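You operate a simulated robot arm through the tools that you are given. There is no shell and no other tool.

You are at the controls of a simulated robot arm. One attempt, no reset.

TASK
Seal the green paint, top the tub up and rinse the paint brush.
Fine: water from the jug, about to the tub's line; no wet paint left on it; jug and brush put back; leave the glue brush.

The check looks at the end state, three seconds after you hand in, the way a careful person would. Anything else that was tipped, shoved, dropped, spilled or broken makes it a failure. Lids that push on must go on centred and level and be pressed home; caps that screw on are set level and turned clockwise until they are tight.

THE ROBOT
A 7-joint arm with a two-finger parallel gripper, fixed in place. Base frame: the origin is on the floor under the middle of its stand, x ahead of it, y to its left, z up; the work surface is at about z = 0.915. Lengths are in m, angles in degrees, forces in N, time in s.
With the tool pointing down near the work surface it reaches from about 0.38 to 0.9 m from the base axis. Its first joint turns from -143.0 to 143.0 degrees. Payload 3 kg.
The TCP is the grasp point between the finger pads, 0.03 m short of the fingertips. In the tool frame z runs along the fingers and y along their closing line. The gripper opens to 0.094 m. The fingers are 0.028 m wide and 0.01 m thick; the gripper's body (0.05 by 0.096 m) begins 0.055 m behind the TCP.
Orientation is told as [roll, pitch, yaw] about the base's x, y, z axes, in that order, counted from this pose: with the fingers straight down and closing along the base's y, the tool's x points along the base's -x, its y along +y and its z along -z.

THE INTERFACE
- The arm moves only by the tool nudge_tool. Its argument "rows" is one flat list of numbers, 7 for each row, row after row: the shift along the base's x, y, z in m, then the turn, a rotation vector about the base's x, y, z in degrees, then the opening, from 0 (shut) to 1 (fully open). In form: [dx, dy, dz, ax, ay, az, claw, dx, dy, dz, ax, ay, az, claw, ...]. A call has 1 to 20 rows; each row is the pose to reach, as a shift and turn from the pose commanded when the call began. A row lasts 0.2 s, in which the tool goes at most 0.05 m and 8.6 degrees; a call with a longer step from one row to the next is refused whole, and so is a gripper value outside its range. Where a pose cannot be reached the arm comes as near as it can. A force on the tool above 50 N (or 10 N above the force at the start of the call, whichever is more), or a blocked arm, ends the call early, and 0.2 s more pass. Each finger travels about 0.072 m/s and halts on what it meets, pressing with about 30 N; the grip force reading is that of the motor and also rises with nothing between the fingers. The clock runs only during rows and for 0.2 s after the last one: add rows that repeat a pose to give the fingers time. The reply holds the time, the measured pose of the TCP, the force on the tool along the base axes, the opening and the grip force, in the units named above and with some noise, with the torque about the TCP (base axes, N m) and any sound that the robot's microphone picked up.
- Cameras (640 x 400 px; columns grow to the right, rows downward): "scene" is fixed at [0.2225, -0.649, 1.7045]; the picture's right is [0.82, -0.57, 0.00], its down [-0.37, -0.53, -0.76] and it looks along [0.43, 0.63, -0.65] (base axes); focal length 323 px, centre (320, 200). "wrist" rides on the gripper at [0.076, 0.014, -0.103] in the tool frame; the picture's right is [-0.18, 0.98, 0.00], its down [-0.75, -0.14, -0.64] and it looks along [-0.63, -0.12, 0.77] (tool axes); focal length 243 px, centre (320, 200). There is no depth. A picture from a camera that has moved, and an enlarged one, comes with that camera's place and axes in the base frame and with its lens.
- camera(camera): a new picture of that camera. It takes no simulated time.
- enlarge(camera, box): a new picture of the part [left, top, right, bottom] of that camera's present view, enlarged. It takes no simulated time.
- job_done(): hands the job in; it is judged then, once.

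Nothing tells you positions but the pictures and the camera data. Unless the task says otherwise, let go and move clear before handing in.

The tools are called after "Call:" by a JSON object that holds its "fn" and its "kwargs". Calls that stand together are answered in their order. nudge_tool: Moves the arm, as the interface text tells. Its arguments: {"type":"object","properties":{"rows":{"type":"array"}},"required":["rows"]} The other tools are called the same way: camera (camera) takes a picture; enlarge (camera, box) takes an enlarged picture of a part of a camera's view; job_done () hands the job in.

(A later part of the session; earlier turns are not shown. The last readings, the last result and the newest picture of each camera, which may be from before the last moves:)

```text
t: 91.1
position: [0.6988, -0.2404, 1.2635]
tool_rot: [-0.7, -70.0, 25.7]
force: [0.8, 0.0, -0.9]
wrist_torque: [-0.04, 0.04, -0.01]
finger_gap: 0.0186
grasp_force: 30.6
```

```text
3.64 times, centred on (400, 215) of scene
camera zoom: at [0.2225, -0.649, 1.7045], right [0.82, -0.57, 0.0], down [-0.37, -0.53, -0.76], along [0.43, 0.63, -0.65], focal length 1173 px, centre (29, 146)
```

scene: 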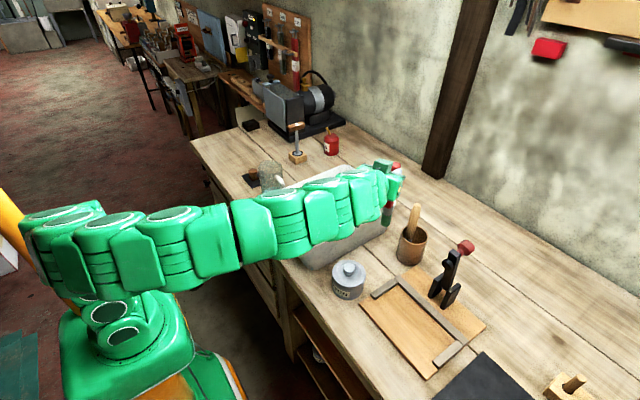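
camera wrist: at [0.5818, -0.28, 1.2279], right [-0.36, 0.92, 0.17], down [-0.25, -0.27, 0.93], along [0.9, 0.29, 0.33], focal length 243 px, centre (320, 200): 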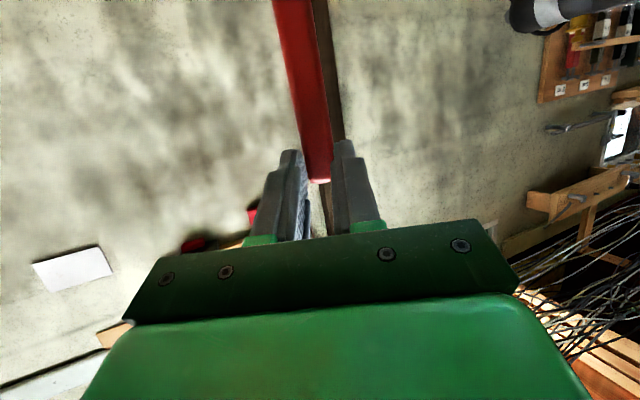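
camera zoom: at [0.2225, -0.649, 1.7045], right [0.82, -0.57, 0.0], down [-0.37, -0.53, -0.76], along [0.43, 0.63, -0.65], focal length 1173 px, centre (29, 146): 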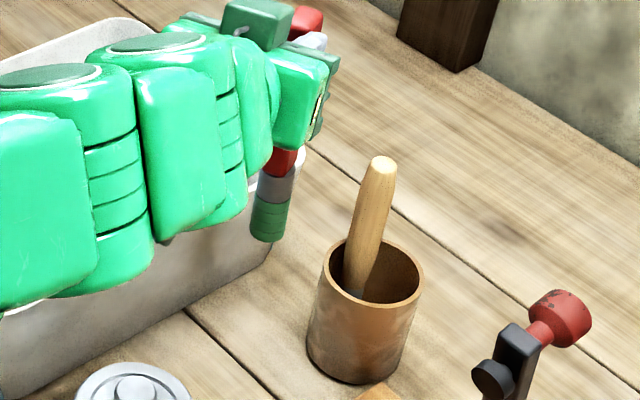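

Green bristles confirm this is the paint brush, and the glue brush stayed in the cup. Now move the brush over the tub.

Call:
{"fn": "nudge_tool", "kwargs": {"rows": [0, 0.025, 0, 0, 0, 0, 0, 0, 0.06, 0, 0, 0, 0, 0, 0, 0.1, 0, 0, 0, 0, 0, 0, 0.14, 0, 0, 0, 0, 0, 0, 0.175, 0, 0, 0, 0, 0, 0, 0.195, 0, 0, 0, 0, 0, 0, 0.195, 0, 0, 0, 0]}}

Call:
{"fn": "camera", "kwargs": {"camera": "scene"}}

Call:
{"fn": "enlarge", "kwargs": {"camera": "scene", "box": [270, 130, 410, 270]}}

```text
refused: rows must hold 7 numbers for each row
```

```text
taken
```

scene: 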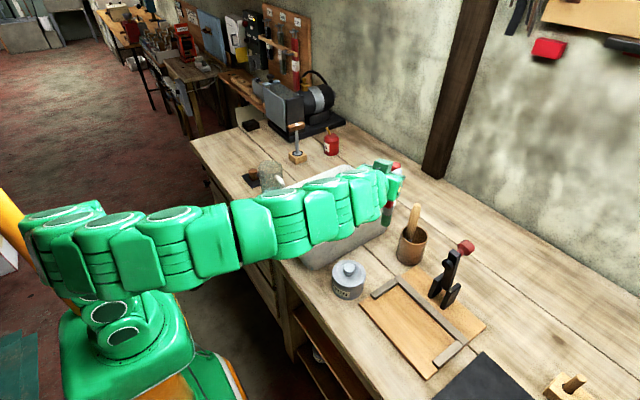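

```text
2.86 times, centred on (340, 200) of scene
camera zoom: at [0.2225, -0.649, 1.7045], right [0.82, -0.57, 0.0], down [-0.37, -0.53, -0.76], along [0.43, 0.63, -0.65], focal length 922 px, centre (263, 200)
```

zoom: 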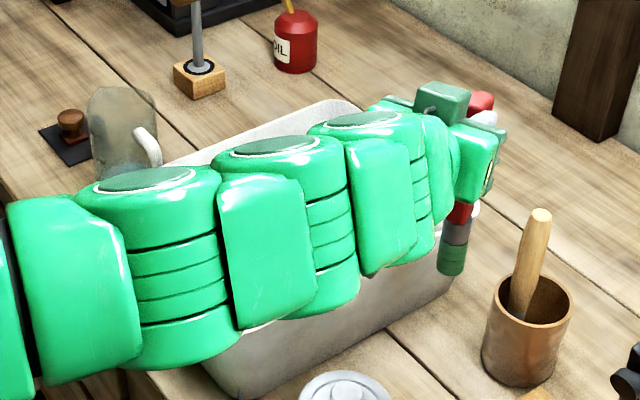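

The row list was malformed; resend the same move.

Call:
{"fn": "nudge_tool", "kwargs": {"rows": [0, 0.025, 0, 0, 0, 0, 0, 0, 0.06, 0, 0, 0, 0, 0, 0, 0.1, 0, 0, 0, 0, 0, 0, 0.14, 0, 0, 0, 0, 0, 0, 0.175, 0, 0, 0, 0, 0, 0, 0.195, 0, 0, 0, 0, 0, 0, 0.195, 0, 0, 0, 0, 0]}}

Call:
{"fn": "camera", "kwargs": {"camera": "scene"}}

Call:
{"fn": "enlarge", "kwargs": {"camera": "scene", "box": [270, 130, 410, 270]}}

```text
t: 92.7
position: [0.6973, -0.0442, 1.2649]
tool_rot: [-0.6, -70.0, 25.7]
force: [0.2, -0.6, -0.7]
wrist_torque: [-0.01, 0.01, -0.01]
finger_gap: 0.0189
grasp_force: 29.7
```

```text
taken
```

scene: 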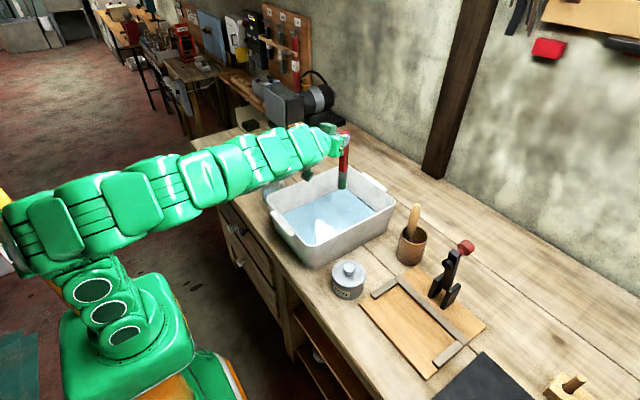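

```text
2.86 times, centred on (340, 200) of scene
camera zoom: at [0.2225, -0.649, 1.7045], right [0.82, -0.57, 0.0], down [-0.37, -0.53, -0.76], along [0.43, 0.63, -0.65], focal length 922 px, centre (263, 200)
```

zoom: 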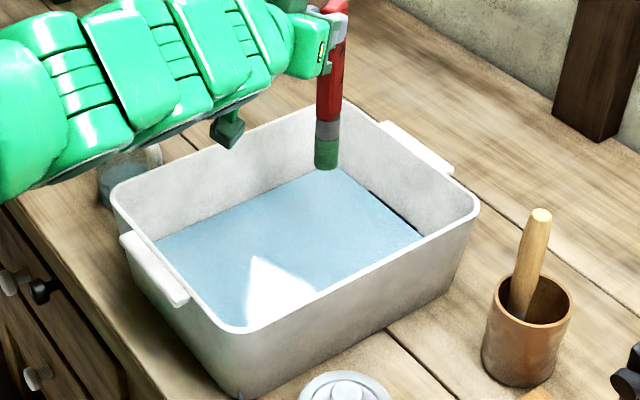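

Brush is over the tub with its green bristles visible. Lower it into the water.

Call:
{"fn": "nudge_tool", "kwargs": {"rows": [0, 0, -0.02, 0, 0, 0, 0, 0, 0, -0.045, 0, 0, 0, 0, 0, 0, -0.07, 0, 0, 0, 0, 0, 0, -0.09, 0, 0, 0, 0, 0, 0, -0.11, 0, 0, 0, 0, 0, 0, -0.122, 0, 0, 0, 0, 0, 0, -0.122, 0, 0, 0, 0]}}

Call:
{"fn": "enlarge", "kwargs": {"camera": "scene", "box": [270, 130, 410, 270]}}

Call:
{"fn": "enlarge", "kwargs": {"camera": "scene", "box": [310, 160, 380, 230]}}

```text
t: 94.3
position: [0.6991, -0.0469, 1.1424]
tool_rot: [-0.6, -70.0, 25.7]
force: [0.7, -0.3, -0.2]
wrist_torque: [-0.03, 0.01, 0.01]
finger_gap: 0.0191
grasp_force: 29.6
```

```text
2.86 times, centred on (340, 200) of scene
camera zoom: at [0.2225, -0.649, 1.7045], right [0.82, -0.57, 0.0], down [-0.37, -0.53, -0.76], along [0.43, 0.63, -0.65], focal length 922 px, centre (263, 200)
```

zoom: 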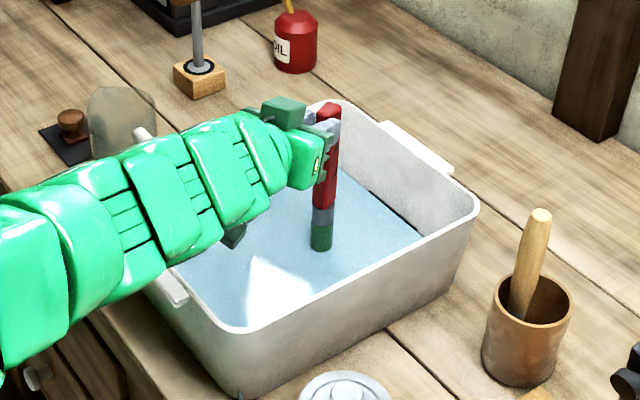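

```text
5.71 times, centred on (345, 195) of scene
camera zoom: at [0.2225, -0.649, 1.7045], right [0.82, -0.57, 0.0], down [-0.37, -0.53, -0.76], along [0.43, 0.63, -0.65], focal length 1843 px, centre (177, 229)
```

zoom: 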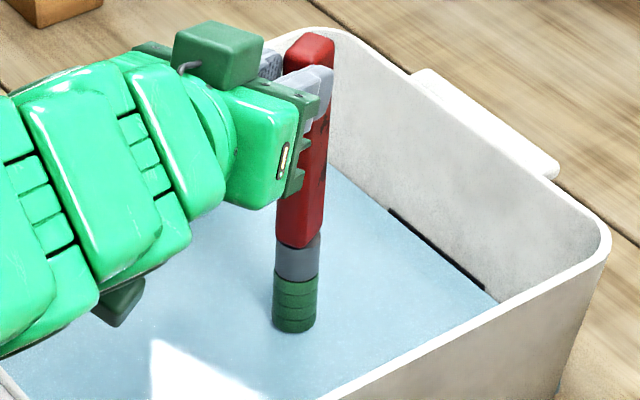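

The tip is only just in the water. Lower further in small steps, watching the force for the tub floor.

Call:
{"fn": "nudge_tool", "kwargs": {"rows": [0, 0, -0.004, 0, 0, 0, 0, 0, 0, -0.008, 0, 0, 0, 0, 0, 0, -0.012, 0, 0, 0, 0, 0, 0, -0.015, 0, 0, 0, 0]}}

Call:
{"fn": "enlarge", "kwargs": {"camera": "scene", "box": [310, 160, 380, 230]}}

```text
t: 95.3
position: [0.6987, -0.0456, 1.127]
tool_rot: [-0.5, -70.0, 25.6]
force: [0.5, -0.2, -0.4]
wrist_torque: [-0.01, -0.02, 0.01]
finger_gap: 0.0186
grasp_force: 30.1
```

```text
5.71 times, centred on (345, 195) of scene
camera zoom: at [0.2225, -0.649, 1.7045], right [0.82, -0.57, 0.0], down [-0.37, -0.53, -0.76], along [0.43, 0.63, -0.65], focal length 1843 px, centre (177, 229)
```

zoom: 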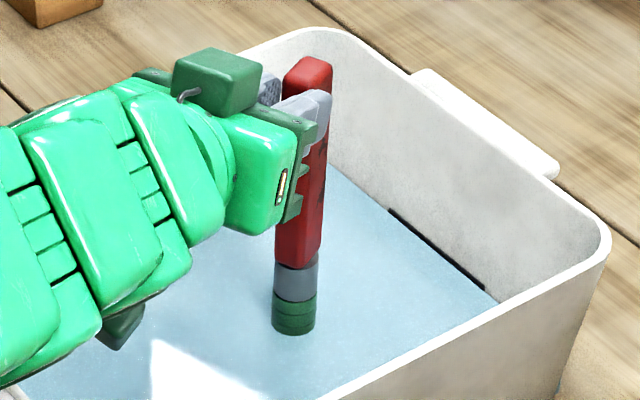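

Submerging works; water level is about z≈0.947. Continue lowering until the bristles are near the floor.

Call:
{"fn": "nudge_tool", "kwargs": {"rows": [0, 0, -0.002, 0, 0, 0, 0, 0, 0, -0.004, 0, 0, 0, 0, 0, 0, -0.006, 0, 0, 0, 0, 0, 0, -0.006, 0, 0, 0, 0]}}

Call:
{"fn": "enlarge", "kwargs": {"camera": "scene", "box": [310, 160, 380, 230]}}

```text
t: 96.3
position: [0.6972, -0.0456, 1.1217]
tool_rot: [-0.6, -70.0, 25.7]
force: [0.8, -0.5, -1.4]
wrist_torque: [0.0, 0.01, -0.01]
finger_gap: 0.0188
grasp_force: 30.1
```

```text
5.71 times, centred on (345, 195) of scene
camera zoom: at [0.2225, -0.649, 1.7045], right [0.82, -0.57, 0.0], down [-0.37, -0.53, -0.76], along [0.43, 0.63, -0.65], focal length 1843 px, centre (177, 229)
```

zoom: 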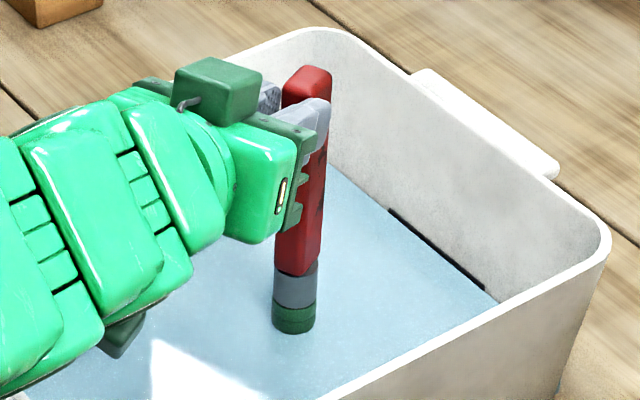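

Call:
{"fn": "nudge_tool", "kwargs": {"rows": [0, 0, -0.002, 0, 0, 0, 0, 0, 0, -0.004, 0, 0, 0, 0, 0, 0, -0.006, 0, 0, 0, 0, 0, 0, -0.006, 0, 0, 0, 0]}}

Call:
{"fn": "enlarge", "kwargs": {"camera": "scene", "box": [310, 160, 380, 230]}}

```text
t: 97.3
position: [0.6982, -0.0463, 1.1157]
tool_rot: [-0.7, -70.1, 25.8]
force: [0.5, -0.1, 0.4]
wrist_torque: [0.02, 0.03, -0.02]
finger_gap: 0.0188
grasp_force: 30.1
```

```text
5.71 times, centred on (345, 195) of scene
camera zoom: at [0.2225, -0.649, 1.7045], right [0.82, -0.57, 0.0], down [-0.37, -0.53, -0.76], along [0.43, 0.63, -0.65], focal length 1843 px, centre (177, 229)
```

zoom: 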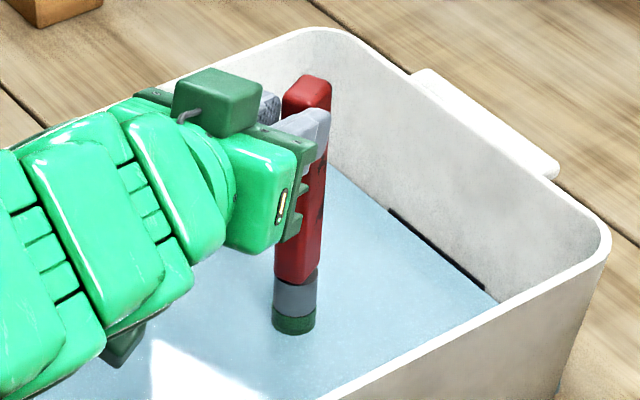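

Call:
{"fn": "nudge_tool", "kwargs": {"rows": [0, 0, -0.0015, 0, 0, 0, 0, 0, 0, -0.003, 0, 0, 0, 0, 0, 0, -0.003, 0, 0, 0, 0]}}

Call:
{"fn": "nudge_tool", "kwargs": {"rows": [0, 0, -0.0015, 0, 0, 0, 0, 0, 0, -0.003, 0, 0, 0, 0, 0, 0, -0.003, 0, 0, 0, 0]}}

Call:
{"fn": "enlarge", "kwargs": {"camera": "scene", "box": [310, 160, 380, 230]}}

```text
t: 98.1
position: [0.6977, -0.0472, 1.1139]
tool_rot: [-0.9, -70.1, 25.8]
force: [-2.1, -0.5, 29.7]
wrist_torque: [0.46, -0.81, -0.03]
finger_gap: 0.019
grasp_force: 30.4
```

```text
t: 98.9
position: [0.6969, -0.046, 1.1098]
tool_rot: [-0.7, -70.0, 25.8]
force: [-2.5, -2.0, 31.5]
wrist_torque: [0.3, -0.79, 0.04]
finger_gap: 0.0188
grasp_force: 29.9
```

```text
5.71 times, centred on (345, 195) of scene
camera zoom: at [0.2225, -0.649, 1.7045], right [0.82, -0.57, 0.0], down [-0.37, -0.53, -0.76], along [0.43, 0.63, -0.65], focal length 1843 px, centre (177, 229)
```

zoom: 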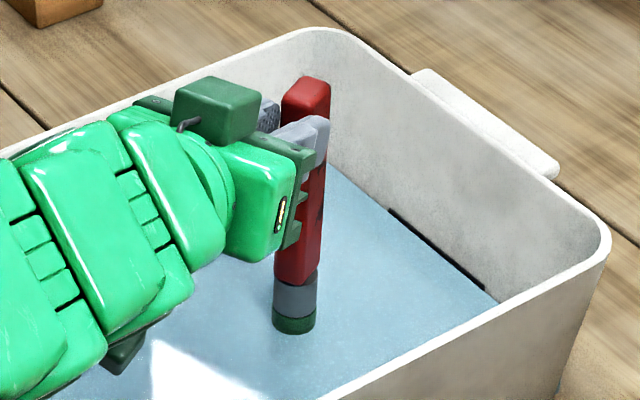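

The brush reached the floor (about 30 N, it slid ~4 mm in the grip). I'll raise 4 mm and swish it in the water.

Call:
{"fn": "nudge_tool", "kwargs": {"rows": [0, 0, 0.002, 0, 0, 0, 0, 0, 0, 0.004, 0, 0, 0, 0, 0.02, 0.01, 0.004, 0, 0, 0, 0, 0.04, 0.02, 0.004, 0, 0, 0, 0, 0.03, 0.04, 0.004, 0, 0, 0, 0, 0.01, 0.04, 0.004, 0, 0, 0, 0, 0, 0.02, 0.004, 0, 0, 0, 0, 0.01, -0.01, 0.004, 0, 0, 0, 0, 0.03, -0.03, 0.004, 0, 0, 0, 0, 0.045, -0.01, 0.004, 0, 0, 0, 0, 0.04, 0.02, 0.004, 0, 0, 0, 0, 0.02, 0.04, 0.004, 0, 0, 0, 0, 0, 0.03, 0.004, 0, 0, 0, 0, 0, 0, 0.004, 0, 0, 0, 0, 0.02, -0.03, 0.004, 0, 0, 0, 0, 0.045, -0.02, 0.004, 0, 0, 0, 0, 0.045, 0.01, 0.004, 0, 0, 0, 0, 0.03, 0.035, 0.004, 0, 0, 0, 0, 0.01, 0.02, 0.004, 0, 0, 0, 0, 0.01, 0, 0.004, 0, 0, 0, 0]}}

Call:
{"fn": "enlarge", "kwargs": {"camera": "scene", "box": [310, 160, 380, 230]}}

```text
t: 103.1
position: [0.7101, -0.0469, 1.1126]
tool_rot: [-0.5, -70.0, 25.6]
force: [-0.1, 0.6, 1.0]
wrist_torque: [-0.04, 0.0, -0.01]
finger_gap: 0.0189
grasp_force: 29.7
```

```text
5.71 times, centred on (345, 195) of scene
camera zoom: at [0.2225, -0.649, 1.7045], right [0.82, -0.57, 0.0], down [-0.37, -0.53, -0.76], along [0.43, 0.63, -0.65], focal length 1843 px, centre (177, 229)
```

zoom: 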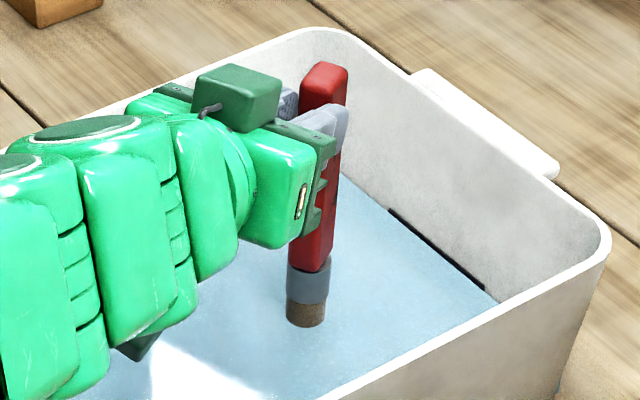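

The bristles have turned from green to natural brown. A second swish for good measure, then lift and inspect.

Call:
{"fn": "nudge_tool", "kwargs": {"rows": [0.02, 0.01, 0, 0, 0, 0, 0, 0.035, 0.03, 0, 0, 0, 0, 0, 0.02, 0.045, 0, 0, 0, 0, 0, 0, 0.03, 0, 0, 0, 0, 0, 0, 0, 0, 0, 0, 0, 0, 0.01, -0.025, 0, 0, 0, 0, 0, 0.03, -0.02, 0, 0, 0, 0, 0, 0.035, 0.01, 0, 0, 0, 0, 0, 0.025, 0.035, 0, 0, 0, 0, 0, 0.005, 0.03, 0, 0, 0, 0, 0, 0, 0, 0, 0, 0, 0, 0, 0.02, -0.025, 0, 0, 0, 0, 0, 0.035, 0, 0, 0, 0, 0, 0, 0.02, 0.03, 0, 0, 0, 0, 0, 0, 0.02, 0, 0, 0, 0, 0, 0, 0, 0, 0, 0, 0, 0]}}

Call:
{"fn": "nudge_tool", "kwargs": {"rows": [0, 0, 0.02, 0, 0, 0, 0, 0, 0, 0.05, 0, 0, 0, 0, 0, 0, 0.085, 0, 0, 0, 0, 0, 0, 0.12, 0, 0, 0, 0, 0, 0, 0.15, 0, 0, 0, 0, 0, 0, 0.15, 0, 0, 0, 0]}}

Call:
{"fn": "enlarge", "kwargs": {"camera": "scene", "box": [300, 110, 400, 220]}}

Call:
{"fn": "camera", "kwargs": {"camera": "wrist"}}

```text
t: 106.5
position: [0.7082, -0.046, 1.1131]
tool_rot: [-0.7, -70.1, 25.6]
force: [0.1, 0.4, -0.5]
wrist_torque: [0.01, -0.05, 0.02]
finger_gap: 0.0187
grasp_force: 30.1
```

```text
t: 107.9
position: [0.7094, -0.047, 1.2632]
tool_rot: [-0.6, -70.1, 25.7]
force: [-0.3, 0.4, -1.3]
wrist_torque: [-0.01, 0.01, -0.01]
finger_gap: 0.0185
grasp_force: 30.0
```

```text
3.64 times, centred on (350, 165) of scene
camera zoom: at [0.2225, -0.649, 1.7045], right [0.82, -0.57, 0.0], down [-0.37, -0.53, -0.76], along [0.43, 0.63, -0.65], focal length 1173 px, centre (211, 327)
```

zoom: 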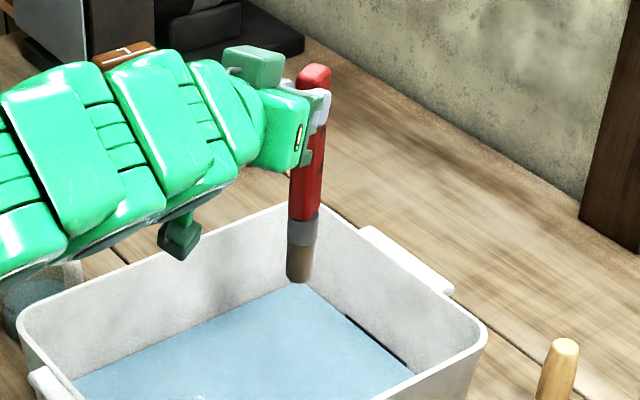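

```text
taken
camera wrist: at [0.5918, -0.0859, 1.2267], right [-0.36, 0.92, 0.17], down [-0.25, -0.27, 0.93], along [0.9, 0.29, 0.33], focal length 243 px, centre (320, 200)
```

wrist: 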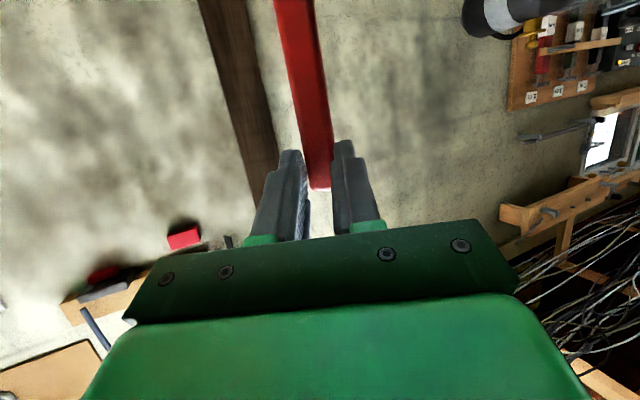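

Call:
{"fn": "enlarge", "kwargs": {"camera": "scene", "box": [360, 140, 400, 190]}}

Call:
{"fn": "enlarge", "kwargs": {"camera": "scene", "box": [340, 120, 480, 280]}}

Call:
{"fn": "enlarge", "kwargs": {"camera": "wrist", "box": [250, 0, 380, 210]}}

```text
8.00 times, centred on (380, 165) of scene
camera zoom: at [0.2225, -0.649, 1.7045], right [0.82, -0.57, 0.0], down [-0.37, -0.53, -0.76], along [0.43, 0.63, -0.65], focal length 2581 px, centre (-160, 480)
```

zoom: 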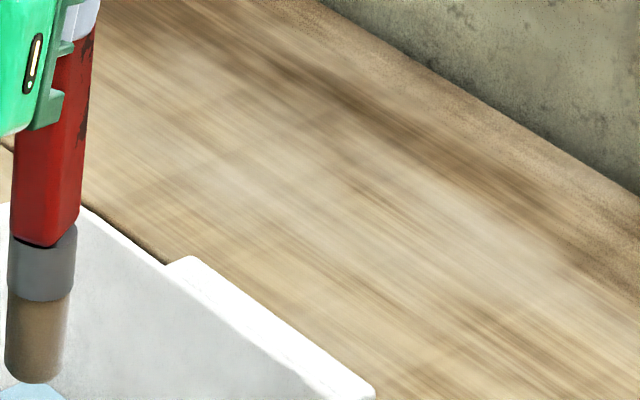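

```text
2.50 times, centred on (410, 200) of scene
camera zoom: at [0.2225, -0.649, 1.7045], right [0.82, -0.57, 0.0], down [-0.37, -0.53, -0.76], along [0.43, 0.63, -0.65], focal length 806 px, centre (95, 200)
```

zoom: 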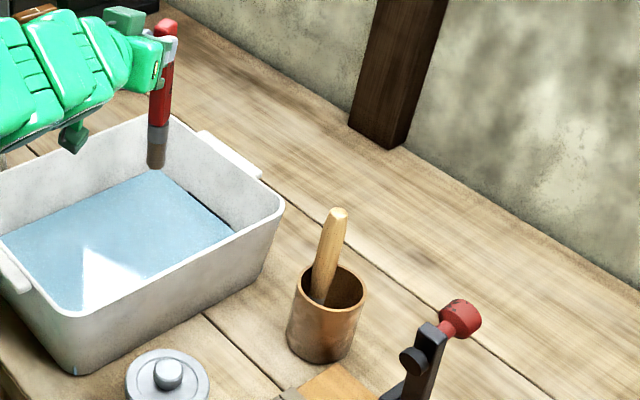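

```text
1.90 times, centred on (315, 105) of wrist
camera zoom: at [0.5918, -0.0859, 1.2267], right [-0.36, 0.92, 0.17], down [-0.25, -0.27, 0.93], along [0.9, 0.29, 0.33], focal length 462 px, centre (330, 381)
```

zoom: 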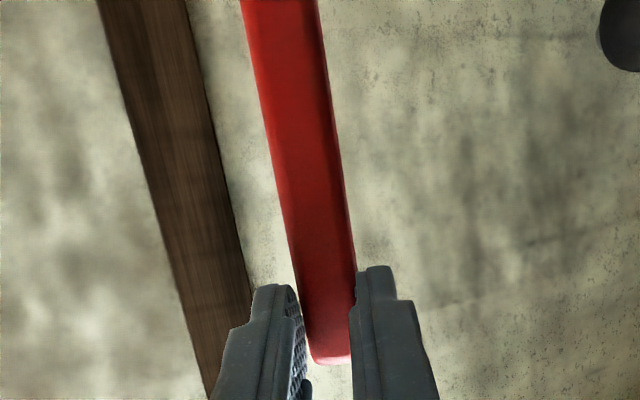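

The bristles are now clean brown. Before putting it back, I check if the brush still hangs vertical: rotate yaw by −45° over the tub for a different viewing direction.

Call:
{"fn": "nudge_tool", "kwargs": {"rows": [0, 0, 0.003, 0, 0, -8, 0, 0, 0, 0.006, 0, 0, -16, 0, 0, 0, 0.006, 0, 0, -24, 0, 0, 0, 0.006, 0, 0, -32, 0, 0, 0, 0.006, 0, 0, -40, 0, 0, 0, 0.006, 0, 0, -45, 0, 0, 0, 0.006, 0, 0, -45, 0]}}

Call:
{"fn": "camera", "kwargs": {"camera": "scene"}}

Call:
{"fn": "enlarge", "kwargs": {"camera": "scene", "box": [310, 100, 410, 200]}}

```text
t: 109.5
position: [0.7098, -0.0463, 1.2701]
tool_rot: [-0.5, -70.0, -19.5]
force: [-0.2, 0.6, -0.2]
wrist_torque: [0.0, 0.02, 0.01]
finger_gap: 0.0188
grasp_force: 30.4
```

```text
taken
```

scene: 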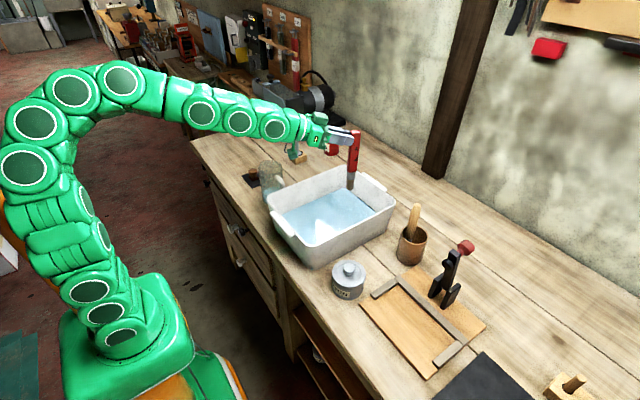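

```text
4.00 times, centred on (360, 150) of scene
camera zoom: at [0.2225, -0.649, 1.7045], right [0.82, -0.57, 0.0], down [-0.37, -0.53, -0.76], along [0.43, 0.63, -0.65], focal length 1290 px, centre (160, 400)
```

zoom: 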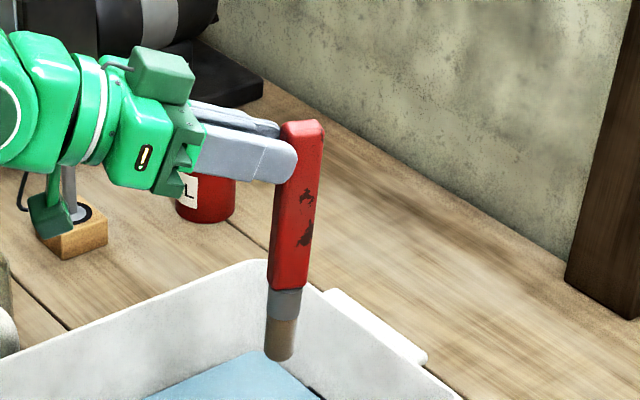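

The brush is clean and nearly vertical in the grip. I turn back to the grasp yaw and retrace the path: raise, go to −y side at x≈0.70, then forward above the cup.

Call:
{"fn": "nudge_tool", "kwargs": {"rows": [0, 0, 0.005, 0, 0, 8, 0, 0, 0, 0.01, 0, 0, 16, 0, 0, 0, 0.015, 0, 0, 24, 0, 0, 0, 0.02, 0, 0, 32, 0, 0, 0, 0.025, 0, 0, 40, 0, 0, 0, 0.03, 0, 0, 45.3, 0, -0.005, -0.03, 0.03, 0, 0, 45.3, 0, -0.01, -0.07, 0.03, 0, 0, 45.3, 0, -0.012, -0.11, 0.03, 0, 0, 45.3, 0, -0.012, -0.15, 0.03, 0, 0, 45.3, 0, -0.012, -0.19, 0.03, 0, 0, 45.3, 0, -0.012, -0.23, 0.03, 0, 0, 45.3, 0, -0.012, -0.253, 0.03, 0, 0, 45.3, 0, -0.012, -0.253, 0.03, 0, 0, 45.3, 0]}}

Call:
{"fn": "camera", "kwargs": {"camera": "wrist"}}

Call:
{"fn": "enlarge", "kwargs": {"camera": "scene", "box": [340, 120, 480, 280]}}

```text
t: 112.5
position: [0.6971, -0.3013, 1.2973]
tool_rot: [-0.6, -70.0, 26.0]
force: [0.3, 0.3, -0.4]
wrist_torque: [-0.02, 0.02, 0.01]
finger_gap: 0.0186
grasp_force: 29.9
```

```text
taken
camera wrist: at [0.5812, -0.3392, 1.2616], right [-0.37, 0.92, 0.17], down [-0.25, -0.27, 0.93], along [0.9, 0.3, 0.33], focal length 243 px, centre (320, 200)
```

wrist: 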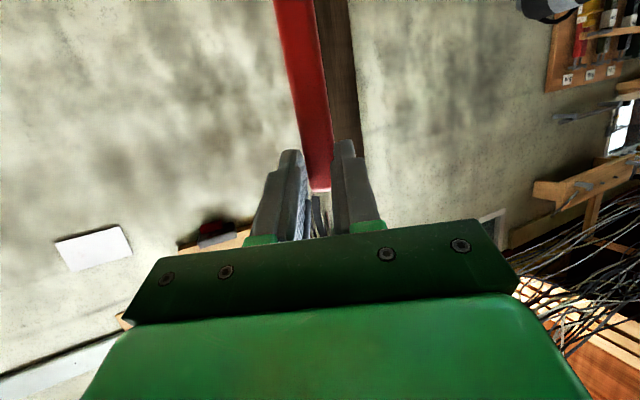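

```text
2.50 times, centred on (410, 200) of scene
camera zoom: at [0.2225, -0.649, 1.7045], right [0.82, -0.57, 0.0], down [-0.37, -0.53, -0.76], along [0.43, 0.63, -0.65], focal length 806 px, centre (95, 200)
```

zoom: 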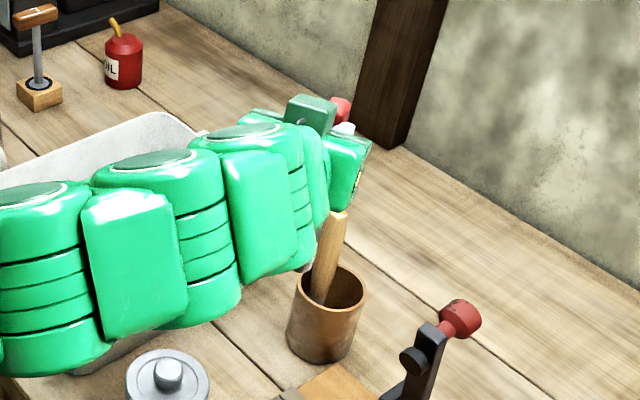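

Call:
{"fn": "nudge_tool", "kwargs": {"rows": [0.02, 0, 0.01, 0, 0, 0, 0, 0.045, 0, 0.015, 0, 0, 0, 0, 0.07, 0.001, 0.015, 0, 0, 0, 0, 0.0904, 0.0019, 0.015, 0, 0, 0, 0, 0.0904, 0.0019, 0.015, 0, 0, 0, 0]}}

Call:
{"fn": "enlarge", "kwargs": {"camera": "scene", "box": [340, 120, 480, 280]}}

Call:
{"fn": "camera", "kwargs": {"camera": "wrist"}}

```text
t: 113.7
position: [0.7873, -0.297, 1.3153]
tool_rot: [-0.6, -70.1, 26.0]
force: [0.0, 0.0, -0.8]
wrist_torque: [0.0, -0.01, 0.0]
finger_gap: 0.0188
grasp_force: 29.5
```

```text
2.50 times, centred on (410, 200) of scene
camera zoom: at [0.2225, -0.649, 1.7045], right [0.82, -0.57, 0.0], down [-0.37, -0.53, -0.76], along [0.43, 0.63, -0.65], focal length 806 px, centre (95, 200)
```

zoom: 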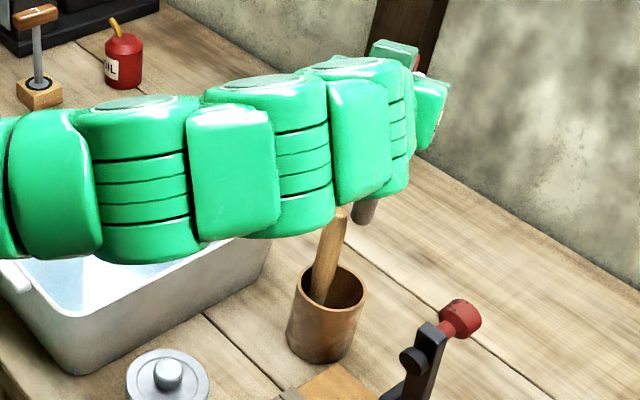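

```text
taken
camera wrist: at [0.6716, -0.3369, 1.2792], right [-0.37, 0.91, 0.17], down [-0.25, -0.27, 0.93], along [0.9, 0.3, 0.33], focal length 243 px, centre (320, 200)
```

wrist: 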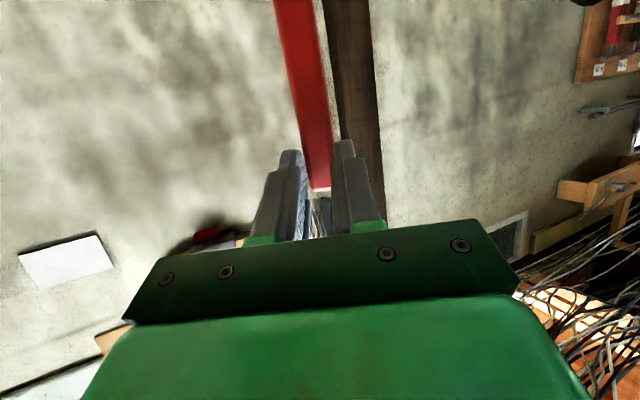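

The tip is beside the wooden brush and above the cup. Descend in stages.

Call:
{"fn": "nudge_tool", "kwargs": {"rows": [0, -0.0005, -0.015, 0, 0, 0, 0, 0, -0.001, -0.035, 0, 0, 0, 0, 0, -0.001, -0.055, 0, 0, 0, 0, 0, -0.001, -0.075, 0, 0, 0, 0, 0, -0.001, -0.095, 0, 0, 0, 0, 0, -0.001, -0.095, 0, 0, 0, 0]}}

Call:
{"fn": "enlarge", "kwargs": {"camera": "scene", "box": [360, 170, 460, 280]}}

Call:
{"fn": "camera", "kwargs": {"camera": "wrist"}}

```text
t: 115.1
position: [0.7864, -0.2998, 1.22]
tool_rot: [-0.7, -70.0, 26.0]
force: [0.0, 0.7, -0.7]
wrist_torque: [0.01, 0.04, 0.0]
finger_gap: 0.0189
grasp_force: 29.8
```

```text
3.64 times, centred on (410, 225) of scene
camera zoom: at [0.2225, -0.649, 1.7045], right [0.82, -0.57, 0.0], down [-0.37, -0.53, -0.76], along [0.43, 0.63, -0.65], focal length 1173 px, centre (-7, 109)
```

zoom: 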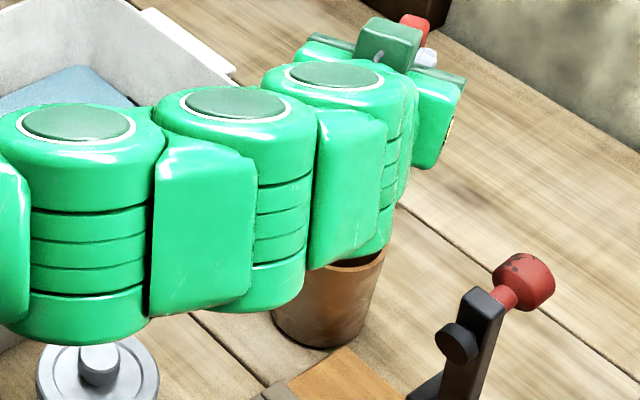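

```text
taken
camera wrist: at [0.6696, -0.3391, 1.1839], right [-0.37, 0.92, 0.17], down [-0.25, -0.27, 0.93], along [0.9, 0.3, 0.33], focal length 243 px, centre (320, 200)
```

wrist: 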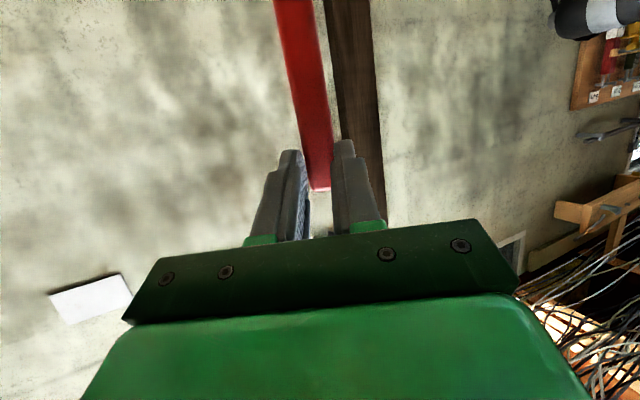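

Call:
{"fn": "nudge_tool", "kwargs": {"rows": [0.0008, 0, -0.01, 0, 0, 0, 0, 0.0008, 0, -0.02, 0, 0, 0, 0, 0.0008, 0, -0.03, 0, 0, 0, 0, 0.0008, 0, -0.04, 0, 0, 0, 0, 0.0008, 0, -0.04, 0, 0, 0, 0]}}

Call:
{"fn": "enlarge", "kwargs": {"camera": "scene", "box": [360, 170, 460, 280]}}

Call:
{"fn": "camera", "kwargs": {"camera": "wrist"}}

```text
t: 116.3
position: [0.7888, -0.2991, 1.1805]
tool_rot: [-0.7, -70.0, 25.9]
force: [-0.3, -0.1, -0.5]
wrist_torque: [-0.03, 0.03, 0.02]
finger_gap: 0.0185
grasp_force: 30.2
```

```text
3.64 times, centred on (410, 225) of scene
camera zoom: at [0.2225, -0.649, 1.7045], right [0.82, -0.57, 0.0], down [-0.37, -0.53, -0.76], along [0.43, 0.63, -0.65], focal length 1173 px, centre (-7, 109)
```

zoom: 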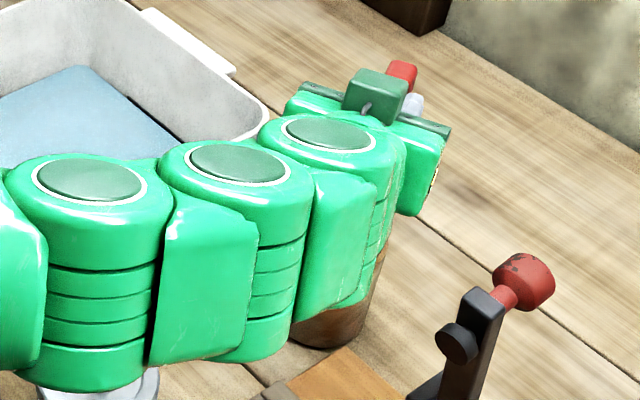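

```text
taken
camera wrist: at [0.6713, -0.3389, 1.1436], right [-0.36, 0.92, 0.17], down [-0.25, -0.27, 0.93], along [0.9, 0.3, 0.33], focal length 243 px, centre (320, 200)
```

wrist: 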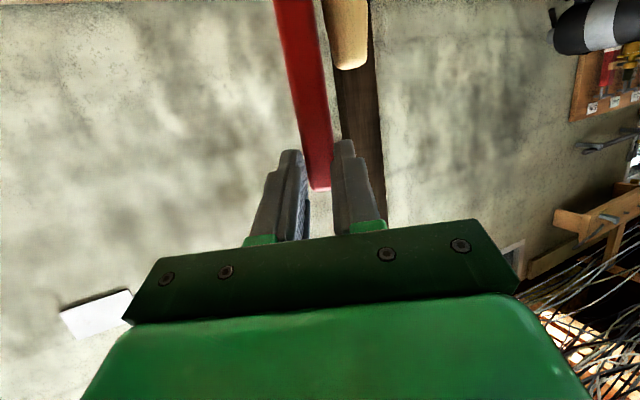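

Call:
{"fn": "camera", "kwargs": {"camera": "scene"}}

Call:
{"fn": "nudge_tool", "kwargs": {"rows": [0, -0.0005, -0.01, 0, 0, 0, 0, 0, -0.0005, -0.02, 0, 0, 0, 0, 0, -0.0005, -0.03, 0, 0, 0, 0, 0, -0.0005, -0.038, 0, 0, 0, 0, 0, -0.0005, -0.038, 0, 0, 0, 0]}}

Call:
{"fn": "camera", "kwargs": {"camera": "wrist"}}

Call:
{"fn": "camera", "kwargs": {"camera": "scene"}}

```text
taken
```

scene: 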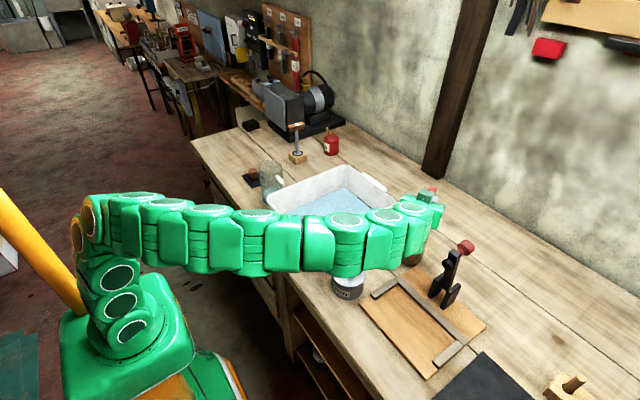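

```text
t: 117.5
position: [0.7881, -0.2978, 1.141]
tool_rot: [-0.6, -70.1, 26.1]
force: [-0.4, -0.4, -1.5]
wrist_torque: [-0.03, 0.01, -0.04]
finger_gap: 0.0187
grasp_force: 30.0
```

```text
taken
camera wrist: at [0.6711, -0.3382, 1.1049], right [-0.36, 0.92, 0.17], down [-0.25, -0.27, 0.93], along [0.9, 0.3, 0.33], focal length 243 px, centre (320, 200)
```

wrist: 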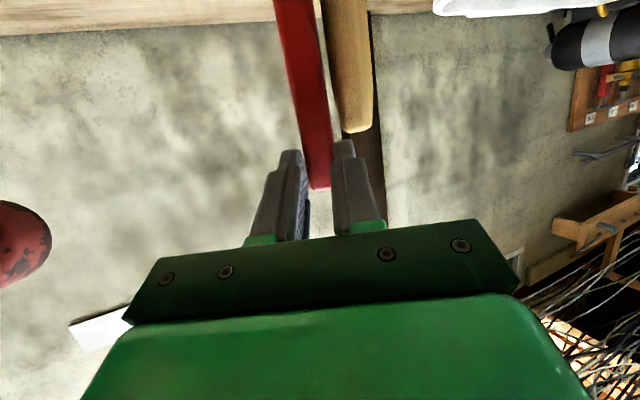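

```text
taken
```

scene: 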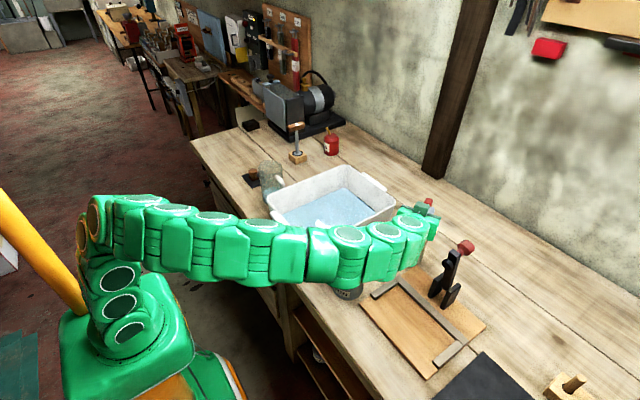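

No contact so far and the wooden brush is undisturbed. Lower the last bit slowly.

Call:
{"fn": "nudge_tool", "kwargs": {"rows": [0, 0, -0.008, 0, 0, 0, 0, 0, 0, -0.016, 0, 0, 0, 0, 0, 0, -0.022, 0, 0, 0, 0, 0, 0, -0.025, 0, 0, 0, 0, 0, 0, -0.025, 0, 0, 0, 0]}}

Call:
{"fn": "camera", "kwargs": {"camera": "wrist"}}

```text
t: 118.7
position: [0.7892, -0.2975, 1.1167]
tool_rot: [-0.5, -70.0, 26.0]
force: [0.0, -0.7, -0.2]
wrist_torque: [0.0, 0.02, -0.01]
finger_gap: 0.0188
grasp_force: 30.0
```

```text
taken
camera wrist: at [0.6713, -0.338, 1.08], right [-0.37, 0.92, 0.17], down [-0.25, -0.27, 0.93], along [0.9, 0.3, 0.33], focal length 243 px, centre (320, 200)
```

wrist: 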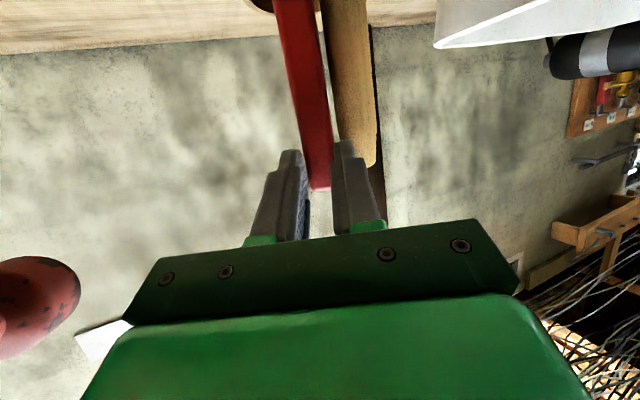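

Call:
{"fn": "nudge_tool", "kwargs": {"rows": [0, 0, -0.0015, 0, 0, 0, 0, 0, 0, -0.003, 0, 0, 0, 0, 0, 0, -0.003, 0, 0, 0, 0]}}

```text
t: 119.5
position: [0.7873, -0.2992, 1.1133]
tool_rot: [-0.5, -70.0, 25.8]
force: [0.2, -0.2, -0.4]
wrist_torque: [0.0, -0.01, -0.01]
finger_gap: 0.019
grasp_force: 29.8
```

Call:
{"fn": "nudge_tool", "kwargs": {"rows": [0, 0, -0.0015, 0, 0, 0, 0, 0, 0, -0.003, 0, 0, 0, 0, 0, 0, -0.003, 0, 0, 0, 0]}}

```text
t: 120.3
position: [0.7888, -0.2987, 1.1094]
tool_rot: [-0.6, -70.0, 25.9]
force: [-0.1, -0.4, -0.2]
wrist_torque: [0.0, -0.02, 0.04]
finger_gap: 0.0188
grasp_force: 30.0
```

Call:
{"fn": "nudge_tool", "kwargs": {"rows": [0, 0, -0.001, 0, 0, 0, 0, 0, 0, -0.002, 0, 0, 0, 0, 0, 0, -0.002, 0, 0, 0, 0]}}

Call:
{"fn": "enlarge", "kwargs": {"camera": "wrist", "box": [240, 0, 400, 210]}}

Call:
{"fn": "enlarge", "kwargs": {"camera": "scene", "box": [340, 180, 460, 300]}}

```text
t: 121.1
position: [0.7875, -0.2987, 1.1093]
tool_rot: [-0.6, -70.1, 26.1]
force: [-0.6, -1.0, 9.9]
wrist_torque: [0.11, -0.37, -0.02]
finger_gap: 0.019
grasp_force: 30.5
```

```text
1.90 times, centred on (320, 105) of wrist
camera zoom: at [0.6707, -0.3379, 1.0725], right [-0.37, 0.92, 0.17], down [-0.25, -0.27, 0.93], along [0.9, 0.3, 0.33], focal length 462 px, centre (320, 381)
```

zoom: 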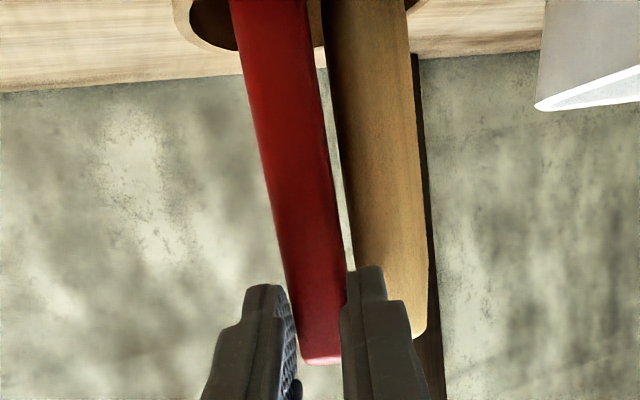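

```text
3.33 times, centred on (400, 240) of scene
camera zoom: at [0.2225, -0.649, 1.7045], right [0.82, -0.57, 0.0], down [-0.37, -0.53, -0.76], along [0.43, 0.63, -0.65], focal length 1075 px, centre (53, 67)
```

zoom: 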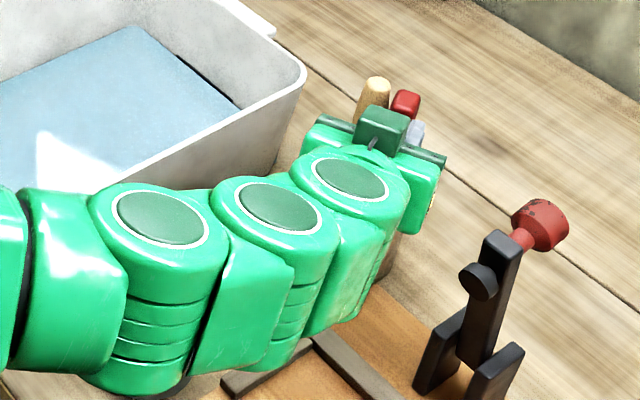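

Brush stands on the cup's floor (10 N). Open slightly and back straight out along the approach direction.

Call:
{"fn": "nudge_tool", "kwargs": {"rows": [0, 0, 0.0005, 0, 0, 0, 0.235, 0, 0, 0.0005, 0, 0, 0, 0.24, -0.0018, -0.0009, 0.0005, 0, 0, 0, 0.25, -0.0054, -0.0026, 0.0005, 0, 0, 0, 0.26, -0.0108, -0.0052, 0.0005, 0, 0, 0, 0.28, -0.018, -0.0087, 0.0005, 0, 0, 0, 0.3, -0.027, -0.013, 0.0005, 0, 0, 0, 0.32, -0.04, -0.0193, 0.0005, 0, 0, 0, 0.34, -0.055, -0.0265, 0.0005, 0, 0, 0, 0.36, -0.055, -0.0265, 0.0005, 0, 0, 0, 0.36]}}

Call:
{"fn": "camera", "kwargs": {"camera": "wrist"}}

Call:
{"fn": "enlarge", "kwargs": {"camera": "scene", "box": [340, 180, 460, 300]}}

```text
t: 123.3
position: [0.7329, -0.3259, 1.109]
tool_rot: [-0.7, -70.0, 26.1]
force: [0.1, 0.2, -0.3]
wrist_torque: [0.01, -0.01, 0.01]
finger_gap: 0.0336
grasp_force: 0.0
```

```text
taken
camera wrist: at [0.6165, -0.3659, 1.0729], right [-0.37, 0.92, 0.17], down [-0.25, -0.27, 0.93], along [0.9, 0.3, 0.33], focal length 243 px, centre (320, 200)
```

wrist: 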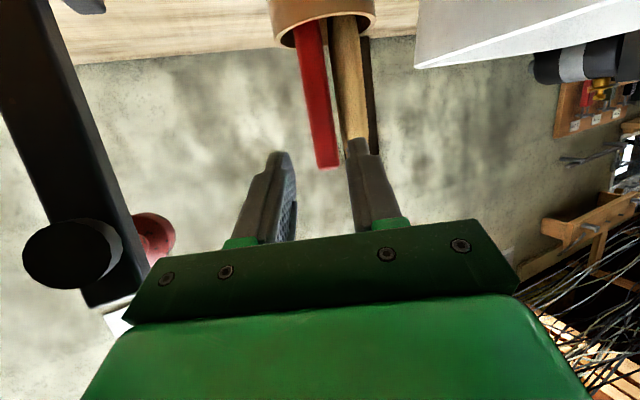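

```text
3.33 times, centred on (400, 240) of scene
camera zoom: at [0.2225, -0.649, 1.7045], right [0.82, -0.57, 0.0], down [-0.37, -0.53, -0.76], along [0.43, 0.63, -0.65], focal length 1075 px, centre (53, 67)
```

zoom: 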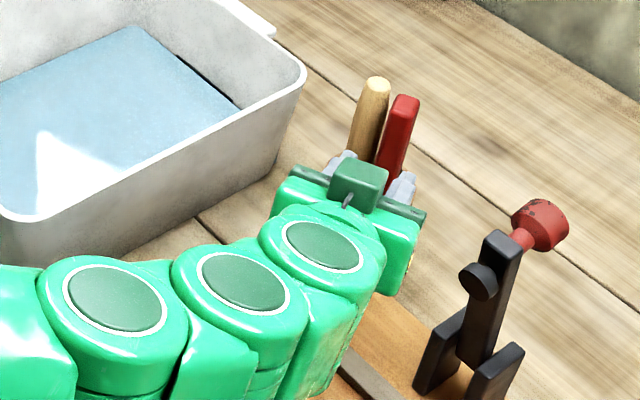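

The brush stands in the cup beside the glue brush. Raise the arm and move away, untilting.

Call:
{"fn": "nudge_tool", "kwargs": {"rows": [-0.01, -0.003, 0.03, 0, 0, 0, 0.5, -0.02, -0.005, 0.07, 0, 0, 0, 0.5, -0.03, 0, 0.1, 0, 0, 0, 0.5, -0.04, 0.01, 0.13, -2.6, 5.6, 0, 0.5, -0.045, 0.03, 0.13, -5.2, 11.3, 0, 0.5, -0.05, 0.05, 0.13, -7.9, 17, 0, 0.5, -0.055, 0.07, 0.13, -10.57, 22.66, 0, 0.5, -0.06, 0.09, 0.13, -13.2, 28.3, 0, 0.5, -0.07, 0.1, 0.13, -15.8, 34, 0, 0.5, -0.08, 0.11, 0.13, -18.4, 39.6, 0, 0.5, -0.09, 0.12, 0.13, -21, 45.3, 0, 0.5, -0.1, 0.13, 0.13, -23.6, 51, 0, 0.5, -0.11, 0.14, 0.13, -26.3, 56.6, 0, 0.5, -0.11, 0.14, 0.13, -26.3, 56.6, 0, 0.5]}}

Call:
{"fn": "camera", "kwargs": {"camera": "scene"}}

Call:
{"fn": "camera", "kwargs": {"camera": "wrist"}}

```text
t: 126.3
position: [0.6214, -0.1843, 1.2375]
tool_rot: [0.4, -7.5, 25.2]
force: [0.0, -0.2, 0.3]
wrist_torque: [0.0, 0.0, -0.01]
finger_gap: 0.0471
grasp_force: 0.0
```

```text
taken
```

scene: 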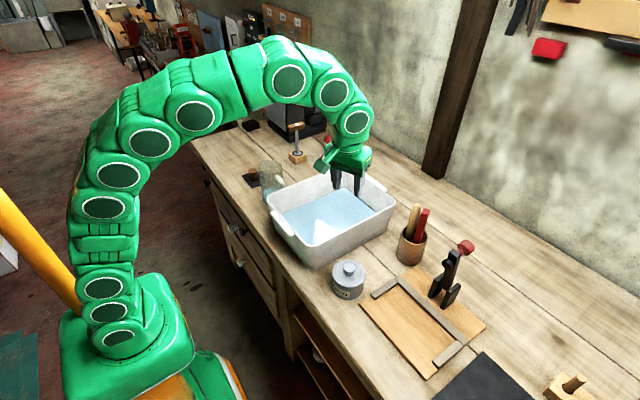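

```text
taken
camera wrist: at [0.5353, -0.2099, 1.3301], right [-0.25, 0.97, 0.03], down [0.66, 0.15, 0.73], along [0.71, 0.21, -0.68], focal length 243 px, centre (320, 200)
```

wrist: 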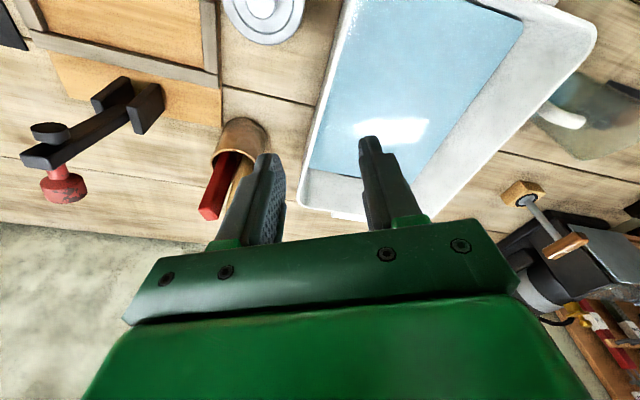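

Call:
{"fn": "enlarge", "kwargs": {"camera": "scene", "box": [320, 190, 480, 310]}}

Call:
{"fn": "enlarge", "kwargs": {"camera": "scene", "box": [225, 140, 405, 270]}}

Call:
{"fn": "enlarge", "kwargs": {"camera": "scene", "box": [330, 255, 380, 305]}}

Call:
{"fn": "enlarge", "kwargs": {"camera": "scene", "box": [360, 185, 410, 225]}}

Call:
{"fn": "enlarge", "kwargs": {"camera": "wrist", "box": [180, 90, 300, 230]}}

```text
3.33 times, centred on (400, 250) of scene
camera zoom: at [0.2225, -0.649, 1.7045], right [0.82, -0.57, 0.0], down [-0.37, -0.53, -0.76], along [0.43, 0.63, -0.65], focal length 1075 px, centre (53, 33)
```

zoom: 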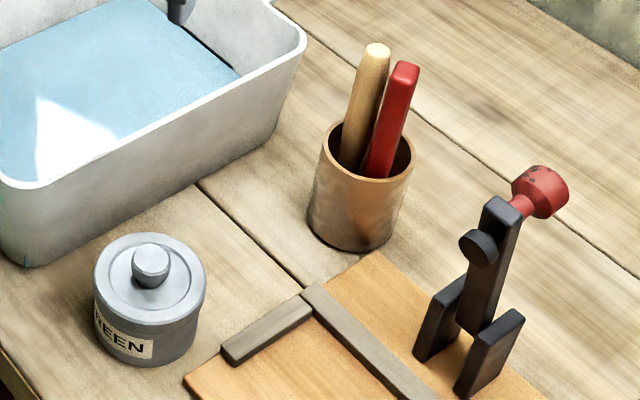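

```text
3.08 times, centred on (315, 205) of scene
camera zoom: at [0.2225, -0.649, 1.7045], right [0.82, -0.57, 0.0], down [-0.37, -0.53, -0.76], along [0.43, 0.63, -0.65], focal length 992 px, centre (335, 185)
```

zoom: 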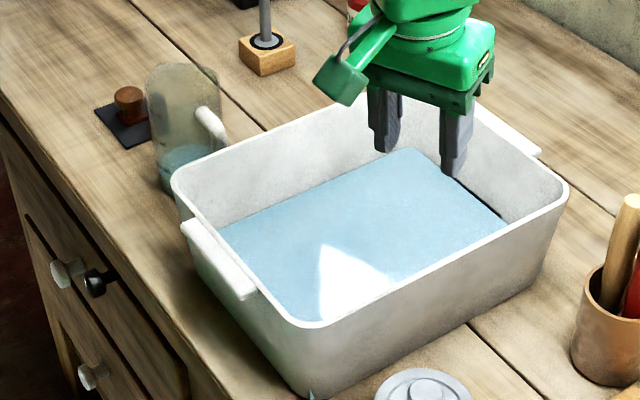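

```text
8.00 times, centred on (355, 280) of scene
camera zoom: at [0.2225, -0.649, 1.7045], right [0.82, -0.57, 0.0], down [-0.37, -0.53, -0.76], along [0.43, 0.63, -0.65], focal length 2581 px, centre (40, -440)
```

zoom: 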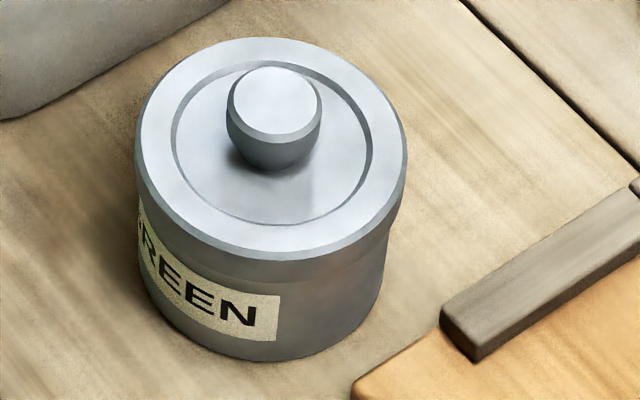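

```text
10.00 times, centred on (385, 205) of scene
camera zoom: at [0.2225, -0.649, 1.7045], right [0.82, -0.57, 0.0], down [-0.37, -0.53, -0.76], along [0.43, 0.63, -0.65], focal length 3226 px, centre (-330, 150)
```

zoom: 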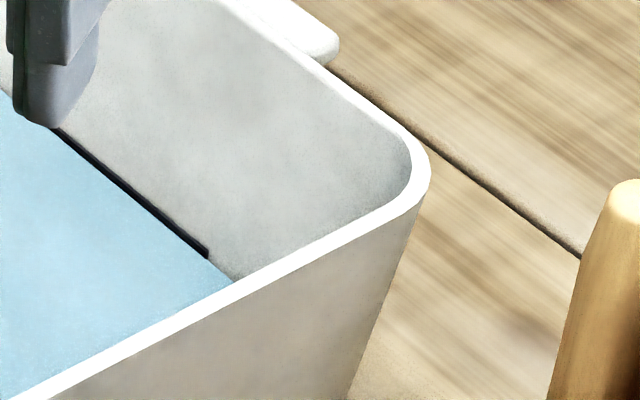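

```text
2.86 times, centred on (240, 160) of wrist
camera zoom: at [0.5353, -0.2099, 1.3301], right [-0.25, 0.97, 0.03], down [0.66, 0.15, 0.73], along [0.71, 0.21, -0.68], focal length 693 px, centre (549, 314)
```

zoom: 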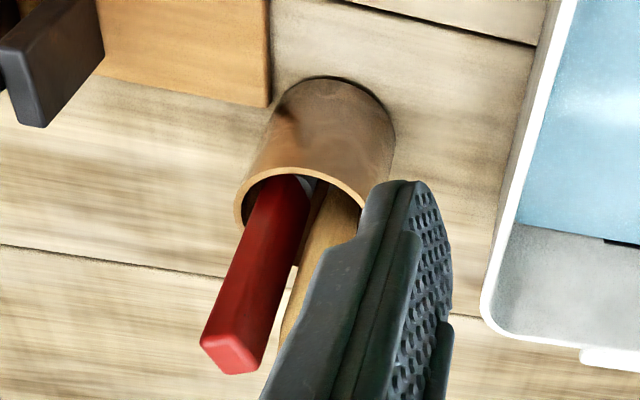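

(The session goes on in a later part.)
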